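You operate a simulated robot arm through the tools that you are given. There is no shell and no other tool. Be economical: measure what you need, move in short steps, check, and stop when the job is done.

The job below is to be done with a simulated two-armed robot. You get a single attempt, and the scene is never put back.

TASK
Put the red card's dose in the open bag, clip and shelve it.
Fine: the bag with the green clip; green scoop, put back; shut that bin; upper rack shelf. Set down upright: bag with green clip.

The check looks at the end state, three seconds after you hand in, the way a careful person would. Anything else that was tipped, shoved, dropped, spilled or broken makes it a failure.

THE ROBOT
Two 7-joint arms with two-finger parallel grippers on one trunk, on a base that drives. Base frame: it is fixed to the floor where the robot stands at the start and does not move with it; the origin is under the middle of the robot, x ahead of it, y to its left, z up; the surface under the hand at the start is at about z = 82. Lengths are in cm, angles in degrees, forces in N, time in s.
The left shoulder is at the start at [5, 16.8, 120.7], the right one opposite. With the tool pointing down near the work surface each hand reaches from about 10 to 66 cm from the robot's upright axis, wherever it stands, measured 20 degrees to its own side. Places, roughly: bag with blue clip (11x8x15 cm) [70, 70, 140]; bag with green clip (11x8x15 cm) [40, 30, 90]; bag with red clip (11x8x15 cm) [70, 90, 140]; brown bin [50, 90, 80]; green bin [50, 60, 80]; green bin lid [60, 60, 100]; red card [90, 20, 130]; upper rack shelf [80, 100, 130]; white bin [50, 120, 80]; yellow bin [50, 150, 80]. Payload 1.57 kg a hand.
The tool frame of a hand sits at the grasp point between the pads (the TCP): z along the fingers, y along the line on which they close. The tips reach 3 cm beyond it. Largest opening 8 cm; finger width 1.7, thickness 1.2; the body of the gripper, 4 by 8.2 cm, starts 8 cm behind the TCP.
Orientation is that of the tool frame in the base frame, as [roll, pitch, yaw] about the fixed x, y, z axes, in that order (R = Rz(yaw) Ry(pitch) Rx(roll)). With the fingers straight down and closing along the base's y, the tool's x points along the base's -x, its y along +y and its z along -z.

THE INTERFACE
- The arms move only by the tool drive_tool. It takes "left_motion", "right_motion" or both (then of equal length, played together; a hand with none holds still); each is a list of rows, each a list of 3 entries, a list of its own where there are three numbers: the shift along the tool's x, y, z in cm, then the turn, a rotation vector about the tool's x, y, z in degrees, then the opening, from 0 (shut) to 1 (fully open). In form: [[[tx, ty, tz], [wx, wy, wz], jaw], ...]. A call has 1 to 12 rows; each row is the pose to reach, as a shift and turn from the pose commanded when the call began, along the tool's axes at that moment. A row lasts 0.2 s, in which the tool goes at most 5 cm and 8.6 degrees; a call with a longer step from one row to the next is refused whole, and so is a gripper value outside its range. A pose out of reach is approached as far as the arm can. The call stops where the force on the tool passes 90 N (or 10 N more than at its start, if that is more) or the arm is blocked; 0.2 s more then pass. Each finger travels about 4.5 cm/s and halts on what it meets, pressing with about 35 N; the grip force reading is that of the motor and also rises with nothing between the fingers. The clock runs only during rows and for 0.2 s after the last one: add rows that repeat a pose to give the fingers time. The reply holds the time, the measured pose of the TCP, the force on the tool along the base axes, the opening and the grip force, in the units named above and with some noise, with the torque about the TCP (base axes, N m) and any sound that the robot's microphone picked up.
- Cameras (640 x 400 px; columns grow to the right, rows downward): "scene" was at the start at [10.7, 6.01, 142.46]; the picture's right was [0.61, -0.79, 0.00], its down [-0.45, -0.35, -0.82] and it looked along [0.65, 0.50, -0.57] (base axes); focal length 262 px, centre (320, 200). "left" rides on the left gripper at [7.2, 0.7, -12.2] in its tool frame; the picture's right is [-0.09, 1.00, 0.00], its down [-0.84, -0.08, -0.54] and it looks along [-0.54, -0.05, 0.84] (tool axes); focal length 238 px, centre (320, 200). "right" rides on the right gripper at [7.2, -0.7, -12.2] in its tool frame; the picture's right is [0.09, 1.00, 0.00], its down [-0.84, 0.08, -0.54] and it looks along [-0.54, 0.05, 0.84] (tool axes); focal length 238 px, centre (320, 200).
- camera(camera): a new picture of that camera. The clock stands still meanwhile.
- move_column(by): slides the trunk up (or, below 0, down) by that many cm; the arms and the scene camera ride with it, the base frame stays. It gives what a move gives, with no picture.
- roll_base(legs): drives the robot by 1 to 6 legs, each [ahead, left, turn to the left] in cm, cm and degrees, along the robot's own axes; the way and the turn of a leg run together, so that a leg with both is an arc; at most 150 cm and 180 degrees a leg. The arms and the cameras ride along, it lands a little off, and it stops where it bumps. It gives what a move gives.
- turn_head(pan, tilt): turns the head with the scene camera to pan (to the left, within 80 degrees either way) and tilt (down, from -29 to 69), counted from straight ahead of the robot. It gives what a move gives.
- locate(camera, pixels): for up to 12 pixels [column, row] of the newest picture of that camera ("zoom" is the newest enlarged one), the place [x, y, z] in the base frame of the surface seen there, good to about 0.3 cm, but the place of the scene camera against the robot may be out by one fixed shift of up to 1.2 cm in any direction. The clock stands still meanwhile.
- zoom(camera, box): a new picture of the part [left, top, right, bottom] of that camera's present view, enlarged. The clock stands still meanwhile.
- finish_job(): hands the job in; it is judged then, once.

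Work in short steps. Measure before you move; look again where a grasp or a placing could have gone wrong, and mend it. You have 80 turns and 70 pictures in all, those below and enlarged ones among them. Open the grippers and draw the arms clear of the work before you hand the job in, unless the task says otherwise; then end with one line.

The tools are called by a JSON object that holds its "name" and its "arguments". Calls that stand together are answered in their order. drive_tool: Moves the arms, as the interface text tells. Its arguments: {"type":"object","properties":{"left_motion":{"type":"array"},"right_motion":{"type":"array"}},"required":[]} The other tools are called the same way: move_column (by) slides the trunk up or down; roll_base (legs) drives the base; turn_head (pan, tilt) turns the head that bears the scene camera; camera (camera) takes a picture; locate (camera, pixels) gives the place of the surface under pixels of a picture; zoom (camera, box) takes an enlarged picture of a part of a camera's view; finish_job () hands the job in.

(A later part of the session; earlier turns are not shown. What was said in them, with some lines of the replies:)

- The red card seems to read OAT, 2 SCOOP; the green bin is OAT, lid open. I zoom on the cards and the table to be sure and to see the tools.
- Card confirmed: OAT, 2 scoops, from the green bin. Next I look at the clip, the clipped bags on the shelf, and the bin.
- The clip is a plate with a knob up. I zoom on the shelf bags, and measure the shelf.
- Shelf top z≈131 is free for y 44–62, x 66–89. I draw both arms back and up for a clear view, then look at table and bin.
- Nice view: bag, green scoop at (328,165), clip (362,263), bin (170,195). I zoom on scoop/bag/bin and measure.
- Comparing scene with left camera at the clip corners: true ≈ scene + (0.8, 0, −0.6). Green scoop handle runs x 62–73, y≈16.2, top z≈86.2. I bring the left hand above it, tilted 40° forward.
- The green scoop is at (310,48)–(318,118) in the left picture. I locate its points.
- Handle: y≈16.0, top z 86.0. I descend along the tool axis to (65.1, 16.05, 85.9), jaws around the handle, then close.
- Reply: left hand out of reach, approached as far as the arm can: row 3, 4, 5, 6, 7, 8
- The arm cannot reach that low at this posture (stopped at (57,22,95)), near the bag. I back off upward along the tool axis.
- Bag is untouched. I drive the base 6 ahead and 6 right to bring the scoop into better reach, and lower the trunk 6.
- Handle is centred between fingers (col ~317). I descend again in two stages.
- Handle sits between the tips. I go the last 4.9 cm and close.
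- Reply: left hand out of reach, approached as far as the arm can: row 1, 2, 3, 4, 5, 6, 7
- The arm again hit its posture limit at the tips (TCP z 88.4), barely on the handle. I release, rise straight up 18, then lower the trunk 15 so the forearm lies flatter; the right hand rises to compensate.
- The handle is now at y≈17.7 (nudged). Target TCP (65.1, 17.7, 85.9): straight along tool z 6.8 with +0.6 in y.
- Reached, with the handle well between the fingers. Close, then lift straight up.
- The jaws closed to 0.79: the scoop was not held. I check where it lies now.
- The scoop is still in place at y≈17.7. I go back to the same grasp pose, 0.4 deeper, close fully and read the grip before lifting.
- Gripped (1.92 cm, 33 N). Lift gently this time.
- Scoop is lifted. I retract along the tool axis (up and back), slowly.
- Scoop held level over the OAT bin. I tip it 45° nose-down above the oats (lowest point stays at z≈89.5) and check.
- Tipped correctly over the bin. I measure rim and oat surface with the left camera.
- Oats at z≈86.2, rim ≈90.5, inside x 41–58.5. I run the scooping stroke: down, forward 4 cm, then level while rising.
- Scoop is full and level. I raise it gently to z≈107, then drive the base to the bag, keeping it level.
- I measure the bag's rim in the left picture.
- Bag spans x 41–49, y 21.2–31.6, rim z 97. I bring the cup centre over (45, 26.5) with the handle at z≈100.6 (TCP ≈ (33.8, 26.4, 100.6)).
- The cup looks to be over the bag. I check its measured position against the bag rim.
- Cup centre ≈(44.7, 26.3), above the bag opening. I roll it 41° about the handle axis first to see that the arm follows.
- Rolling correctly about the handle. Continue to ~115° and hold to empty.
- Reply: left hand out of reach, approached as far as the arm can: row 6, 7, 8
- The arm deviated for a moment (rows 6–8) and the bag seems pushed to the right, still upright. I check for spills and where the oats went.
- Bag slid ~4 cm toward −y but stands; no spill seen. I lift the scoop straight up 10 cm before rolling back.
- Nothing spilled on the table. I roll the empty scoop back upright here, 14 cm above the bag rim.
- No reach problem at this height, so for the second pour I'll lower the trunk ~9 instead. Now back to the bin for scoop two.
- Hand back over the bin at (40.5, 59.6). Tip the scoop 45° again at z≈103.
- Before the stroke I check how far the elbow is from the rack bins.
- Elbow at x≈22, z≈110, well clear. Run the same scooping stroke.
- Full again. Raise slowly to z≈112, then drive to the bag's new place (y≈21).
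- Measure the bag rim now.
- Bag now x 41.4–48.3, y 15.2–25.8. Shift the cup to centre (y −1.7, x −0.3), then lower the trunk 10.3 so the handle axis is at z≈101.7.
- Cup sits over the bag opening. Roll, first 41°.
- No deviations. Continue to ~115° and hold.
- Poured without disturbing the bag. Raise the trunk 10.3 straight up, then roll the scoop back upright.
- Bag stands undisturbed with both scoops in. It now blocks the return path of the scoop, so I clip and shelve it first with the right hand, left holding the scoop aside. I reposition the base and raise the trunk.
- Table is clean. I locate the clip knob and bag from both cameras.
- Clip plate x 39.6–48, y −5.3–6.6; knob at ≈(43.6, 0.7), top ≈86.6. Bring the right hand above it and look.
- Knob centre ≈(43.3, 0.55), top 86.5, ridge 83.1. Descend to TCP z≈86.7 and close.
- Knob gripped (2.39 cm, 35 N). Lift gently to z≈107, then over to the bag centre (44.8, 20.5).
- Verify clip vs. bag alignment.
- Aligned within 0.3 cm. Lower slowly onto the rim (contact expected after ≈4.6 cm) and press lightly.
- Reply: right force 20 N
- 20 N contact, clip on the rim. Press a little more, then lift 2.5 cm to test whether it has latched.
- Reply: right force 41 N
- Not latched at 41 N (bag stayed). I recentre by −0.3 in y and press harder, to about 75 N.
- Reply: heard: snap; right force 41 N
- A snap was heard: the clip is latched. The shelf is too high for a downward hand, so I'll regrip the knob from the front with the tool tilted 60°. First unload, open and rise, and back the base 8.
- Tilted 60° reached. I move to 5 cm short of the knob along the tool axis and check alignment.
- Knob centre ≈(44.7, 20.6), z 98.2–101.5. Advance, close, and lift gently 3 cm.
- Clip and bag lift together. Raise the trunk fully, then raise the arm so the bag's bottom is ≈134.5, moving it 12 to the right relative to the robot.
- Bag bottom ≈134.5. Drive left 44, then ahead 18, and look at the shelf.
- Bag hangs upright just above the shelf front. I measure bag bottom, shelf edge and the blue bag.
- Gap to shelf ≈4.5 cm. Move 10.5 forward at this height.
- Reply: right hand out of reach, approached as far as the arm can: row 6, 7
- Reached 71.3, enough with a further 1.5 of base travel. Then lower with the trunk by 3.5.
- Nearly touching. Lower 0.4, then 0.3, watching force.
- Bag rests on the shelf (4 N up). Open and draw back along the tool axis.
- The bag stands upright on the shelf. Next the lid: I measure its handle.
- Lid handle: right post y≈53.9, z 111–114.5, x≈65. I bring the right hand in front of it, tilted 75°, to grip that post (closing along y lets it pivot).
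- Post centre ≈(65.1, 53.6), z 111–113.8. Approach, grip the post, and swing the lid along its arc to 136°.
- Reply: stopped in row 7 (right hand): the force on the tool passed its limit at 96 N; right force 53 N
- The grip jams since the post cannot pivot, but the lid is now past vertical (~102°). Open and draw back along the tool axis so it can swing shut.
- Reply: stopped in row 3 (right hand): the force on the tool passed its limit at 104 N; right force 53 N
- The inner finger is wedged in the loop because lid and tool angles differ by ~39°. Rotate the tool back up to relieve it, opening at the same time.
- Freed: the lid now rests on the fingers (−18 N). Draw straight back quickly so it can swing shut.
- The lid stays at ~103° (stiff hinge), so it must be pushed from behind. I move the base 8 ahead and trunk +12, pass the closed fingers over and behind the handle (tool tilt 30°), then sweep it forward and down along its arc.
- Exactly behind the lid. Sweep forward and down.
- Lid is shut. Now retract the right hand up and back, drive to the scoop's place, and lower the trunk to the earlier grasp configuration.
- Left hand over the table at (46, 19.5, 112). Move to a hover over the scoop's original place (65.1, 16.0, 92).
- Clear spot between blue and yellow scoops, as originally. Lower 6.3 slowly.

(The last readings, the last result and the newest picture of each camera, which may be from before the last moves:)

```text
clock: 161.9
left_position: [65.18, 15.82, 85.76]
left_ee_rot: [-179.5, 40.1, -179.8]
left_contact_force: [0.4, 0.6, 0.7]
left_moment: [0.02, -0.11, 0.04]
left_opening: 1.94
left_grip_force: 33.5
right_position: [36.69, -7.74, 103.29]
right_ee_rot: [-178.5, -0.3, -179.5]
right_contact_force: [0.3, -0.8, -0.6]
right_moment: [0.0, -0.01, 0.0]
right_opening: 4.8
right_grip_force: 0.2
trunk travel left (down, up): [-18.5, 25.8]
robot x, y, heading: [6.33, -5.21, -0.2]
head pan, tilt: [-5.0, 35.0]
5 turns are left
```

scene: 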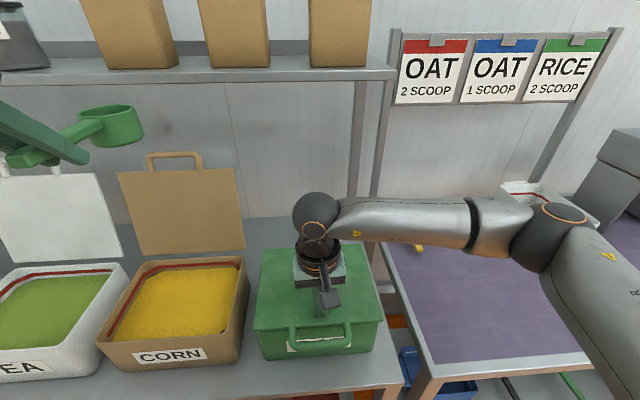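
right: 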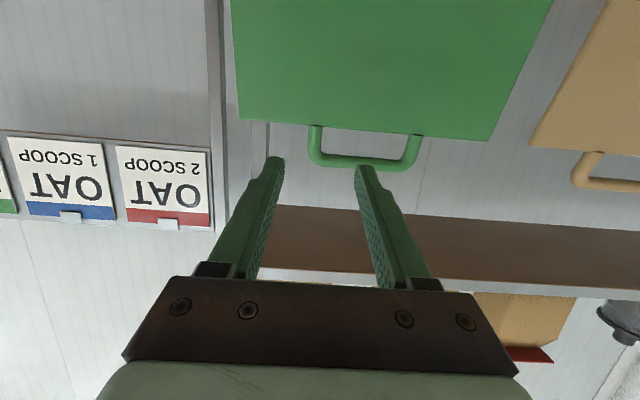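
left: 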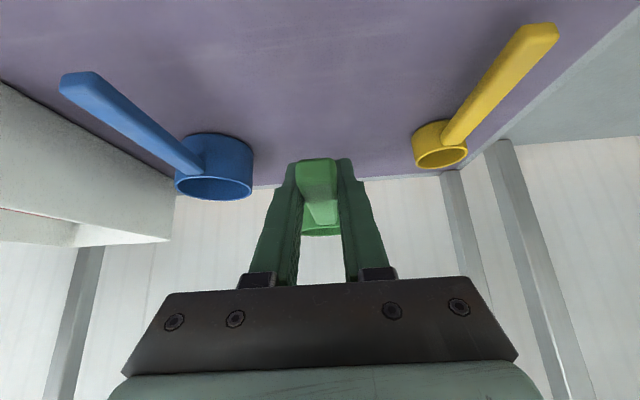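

Touching the table (moment sign flipped). Open and draw back along the tool axis, then look.

{"name": "drive_tool", "arguments": {"left_motion": [[[0, 0, 0], [0, 0, 0], 0.3], [[0, 0, 0], [0, 0, 0], 0.45], [[0, 0, 0], [0, 0, 0], 0.5], [[0, 0, 0], [0, 0, 0], 0.5], [[0, 0, -1], [0, 0, 0], 0.5], [[0, 0, -3], [0, 0, 0], 0.5], [[0, 0, -7], [0, 0, 0], 0.5], [[0, 0, -11.5], [0, 0, 0], 0.5], [[0, 0, -16], [0, 0, 0], 0.5], [[0, 0, -20.5], [0, 0, 0], 0.5], [[0, 0, -25], [0, 0, 0], 0.5], [[0, 0, -29], [0, 0, 0], 0.5]]}}

{"name": "turn_head", "arguments": {"pan": 32, "tilt": 22}}

{"name": "camera", "arguments": {"camera": "left"}}

```text
clock: 164.5
left_position: [46.53, 15.99, 107.86]
left_ee_rot: [-179.5, 40.0, -179.9]
left_contact_force: [-0.8, 0.4, -0.2]
left_moment: [-0.04, 0.02, 0.03]
left_opening: 4.0
left_grip_force: 0.1
right_position: [36.7, -7.71, 103.25]
right_ee_rot: [-178.5, -0.2, -179.5]
right_contact_force: [-0.4, -0.9, 0.0]
right_moment: [0.0, 0.01, -0.05]
right_opening: 4.77
right_grip_force: 0.1
trunk travel left (down, up): [-18.5, 25.8]
robot x, y, heading: [6.72, -5.04, -0.1]
head pan, tilt: [-5.0, 35.0]
```

```text
clock: 165.5
left_position: [46.65, 15.97, 107.8]
left_ee_rot: [-179.6, 40.0, -179.8]
left_contact_force: [-0.4, -0.3, 0.3]
left_moment: [-0.04, -0.05, 0.02]
left_opening: 3.97
left_grip_force: 0.1
right_position: [36.62, -7.69, 103.2]
right_ee_rot: [-178.4, -0.2, -179.5]
right_contact_force: [-0.6, 0.6, 0.0]
right_moment: [0.01, -0.01, 0.0]
right_opening: 4.82
right_grip_force: 0.0
trunk travel left (down, up): [-18.5, 25.8]
robot x, y, heading: [6.69, -5.03, -0.1]
head pan, tilt: [32.0, 22.0]
```

```text
0 pictures are left
4 turns are left
```

left: 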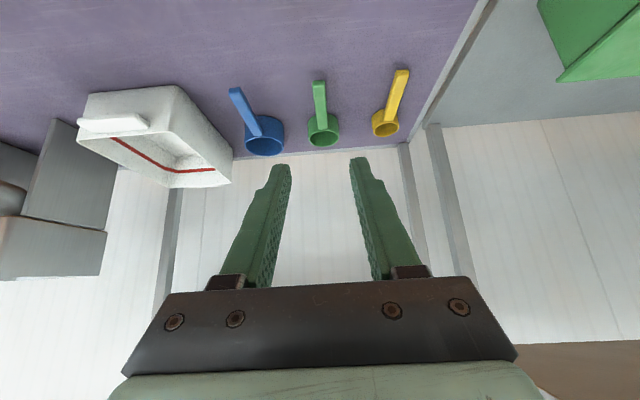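

The green scoop stands back between its neighbours. I check the lid's height from this picture.

{"name": "locate", "arguments": {"camera": "left", "pixels": [[560, 10], [590, 10], [615, 20], [580, 45], [600, 65], [630, 60], [565, 78], [319, 100], [323, 140]]}}

{"name": "drive_tool", "arguments": {"left_motion": [[[0, 2, -3], [0, 0, 0], 0.5], [[0, 4, -6], [0, 0, 0], 0.5], [[0, 6, -9], [0, 0, 0], 0.5]], "right_motion": [[[3, -1, -3], [0, 0, 0], 0.6], [[6, -2, -6], [0, 0, 0], 0.6], [[9, -3, -9], [0, 0, 0], 0.6]]}}

```text
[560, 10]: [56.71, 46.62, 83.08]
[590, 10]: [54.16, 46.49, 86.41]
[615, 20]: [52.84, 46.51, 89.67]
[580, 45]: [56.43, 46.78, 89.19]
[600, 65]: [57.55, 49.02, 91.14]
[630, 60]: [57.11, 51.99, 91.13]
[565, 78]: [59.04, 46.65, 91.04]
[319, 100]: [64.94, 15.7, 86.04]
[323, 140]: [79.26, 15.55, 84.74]
```

```text
clock: 166.2
left_position: [42.57, 20.14, 112.35]
left_ee_rot: [-179.6, 40.0, -179.8]
left_contact_force: [0.6, 0.3, -0.5]
left_moment: [-0.01, 0.0, 0.0]
left_opening: 3.98
left_grip_force: 0.1
right_position: [32.32, -10.07, 108.3]
right_ee_rot: [-177.1, 0.0, 179.6]
right_contact_force: [3.7, 6.2, -18.1]
right_moment: [-0.59, -1.13, -0.53]
right_opening: 4.81
right_grip_force: 0.1
trunk travel left (down, up): [-18.5, 25.8]
robot x, y, heading: [6.14, -5.03, -0.1]
head pan, tilt: [32.0, 22.0]
stopped in row 3 (right hand): the force on the tool passed its limit at 145 N (the readings are from after the stop); the commanded pose is now the measured one
3 turns are left
```

Lid lies flat at z≈91.1 (shut) and the scoop is at y≈15.7. The right arm touched the robot itself while retracting; I reverse it slightly to unload.

{"name": "drive_tool", "arguments": {"right_motion": [[[-2, 1, 2], [0, 0, 0], 0.6], [[-4, 2, 4], [0, 0, 0], 0.6], [[-4, 2, 4], [0, 0, 0], 0.6]]}}

```text
clock: 167.0
left_position: [42.61, 20.14, 112.45]
left_ee_rot: [-179.5, 40.1, -179.8]
left_contact_force: [-0.2, -0.1, 0.6]
left_moment: [0.02, 0.01, 0.01]
left_opening: 4.01
left_grip_force: 0.0
right_position: [36.14, -8.3, 104.43]
right_ee_rot: [-177.4, -0.1, 179.7]
right_contact_force: [0.4, 0.1, 0.3]
right_moment: [0.04, -0.02, 0.0]
right_opening: 4.82
right_grip_force: 0.0
trunk travel left (down, up): [-18.5, 25.8]
robot x, y, heading: [6.27, -5.48, -0.1]
head pan, tilt: [32.0, 22.0]
2 turns are left
```

Both hands are open, unloaded and clear of the work; I hand in.

{"name": "finish_job", "arguments": {}}

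```text
The job is handed in.
```

I put two scoops of oats (the red card's dose) in the bag and snapped the green clip on. The bag stands upright on the upper rack shelf, the green bin is shut, and the green scoop is back within about 0.3 cm of its place. The first pour pushed the bag about 6 cm along the table, but it stayed upright and I saw no spill. Near the end the right arm bumped something, probably the robot itself; I backed it off, but had no pictures left to check.
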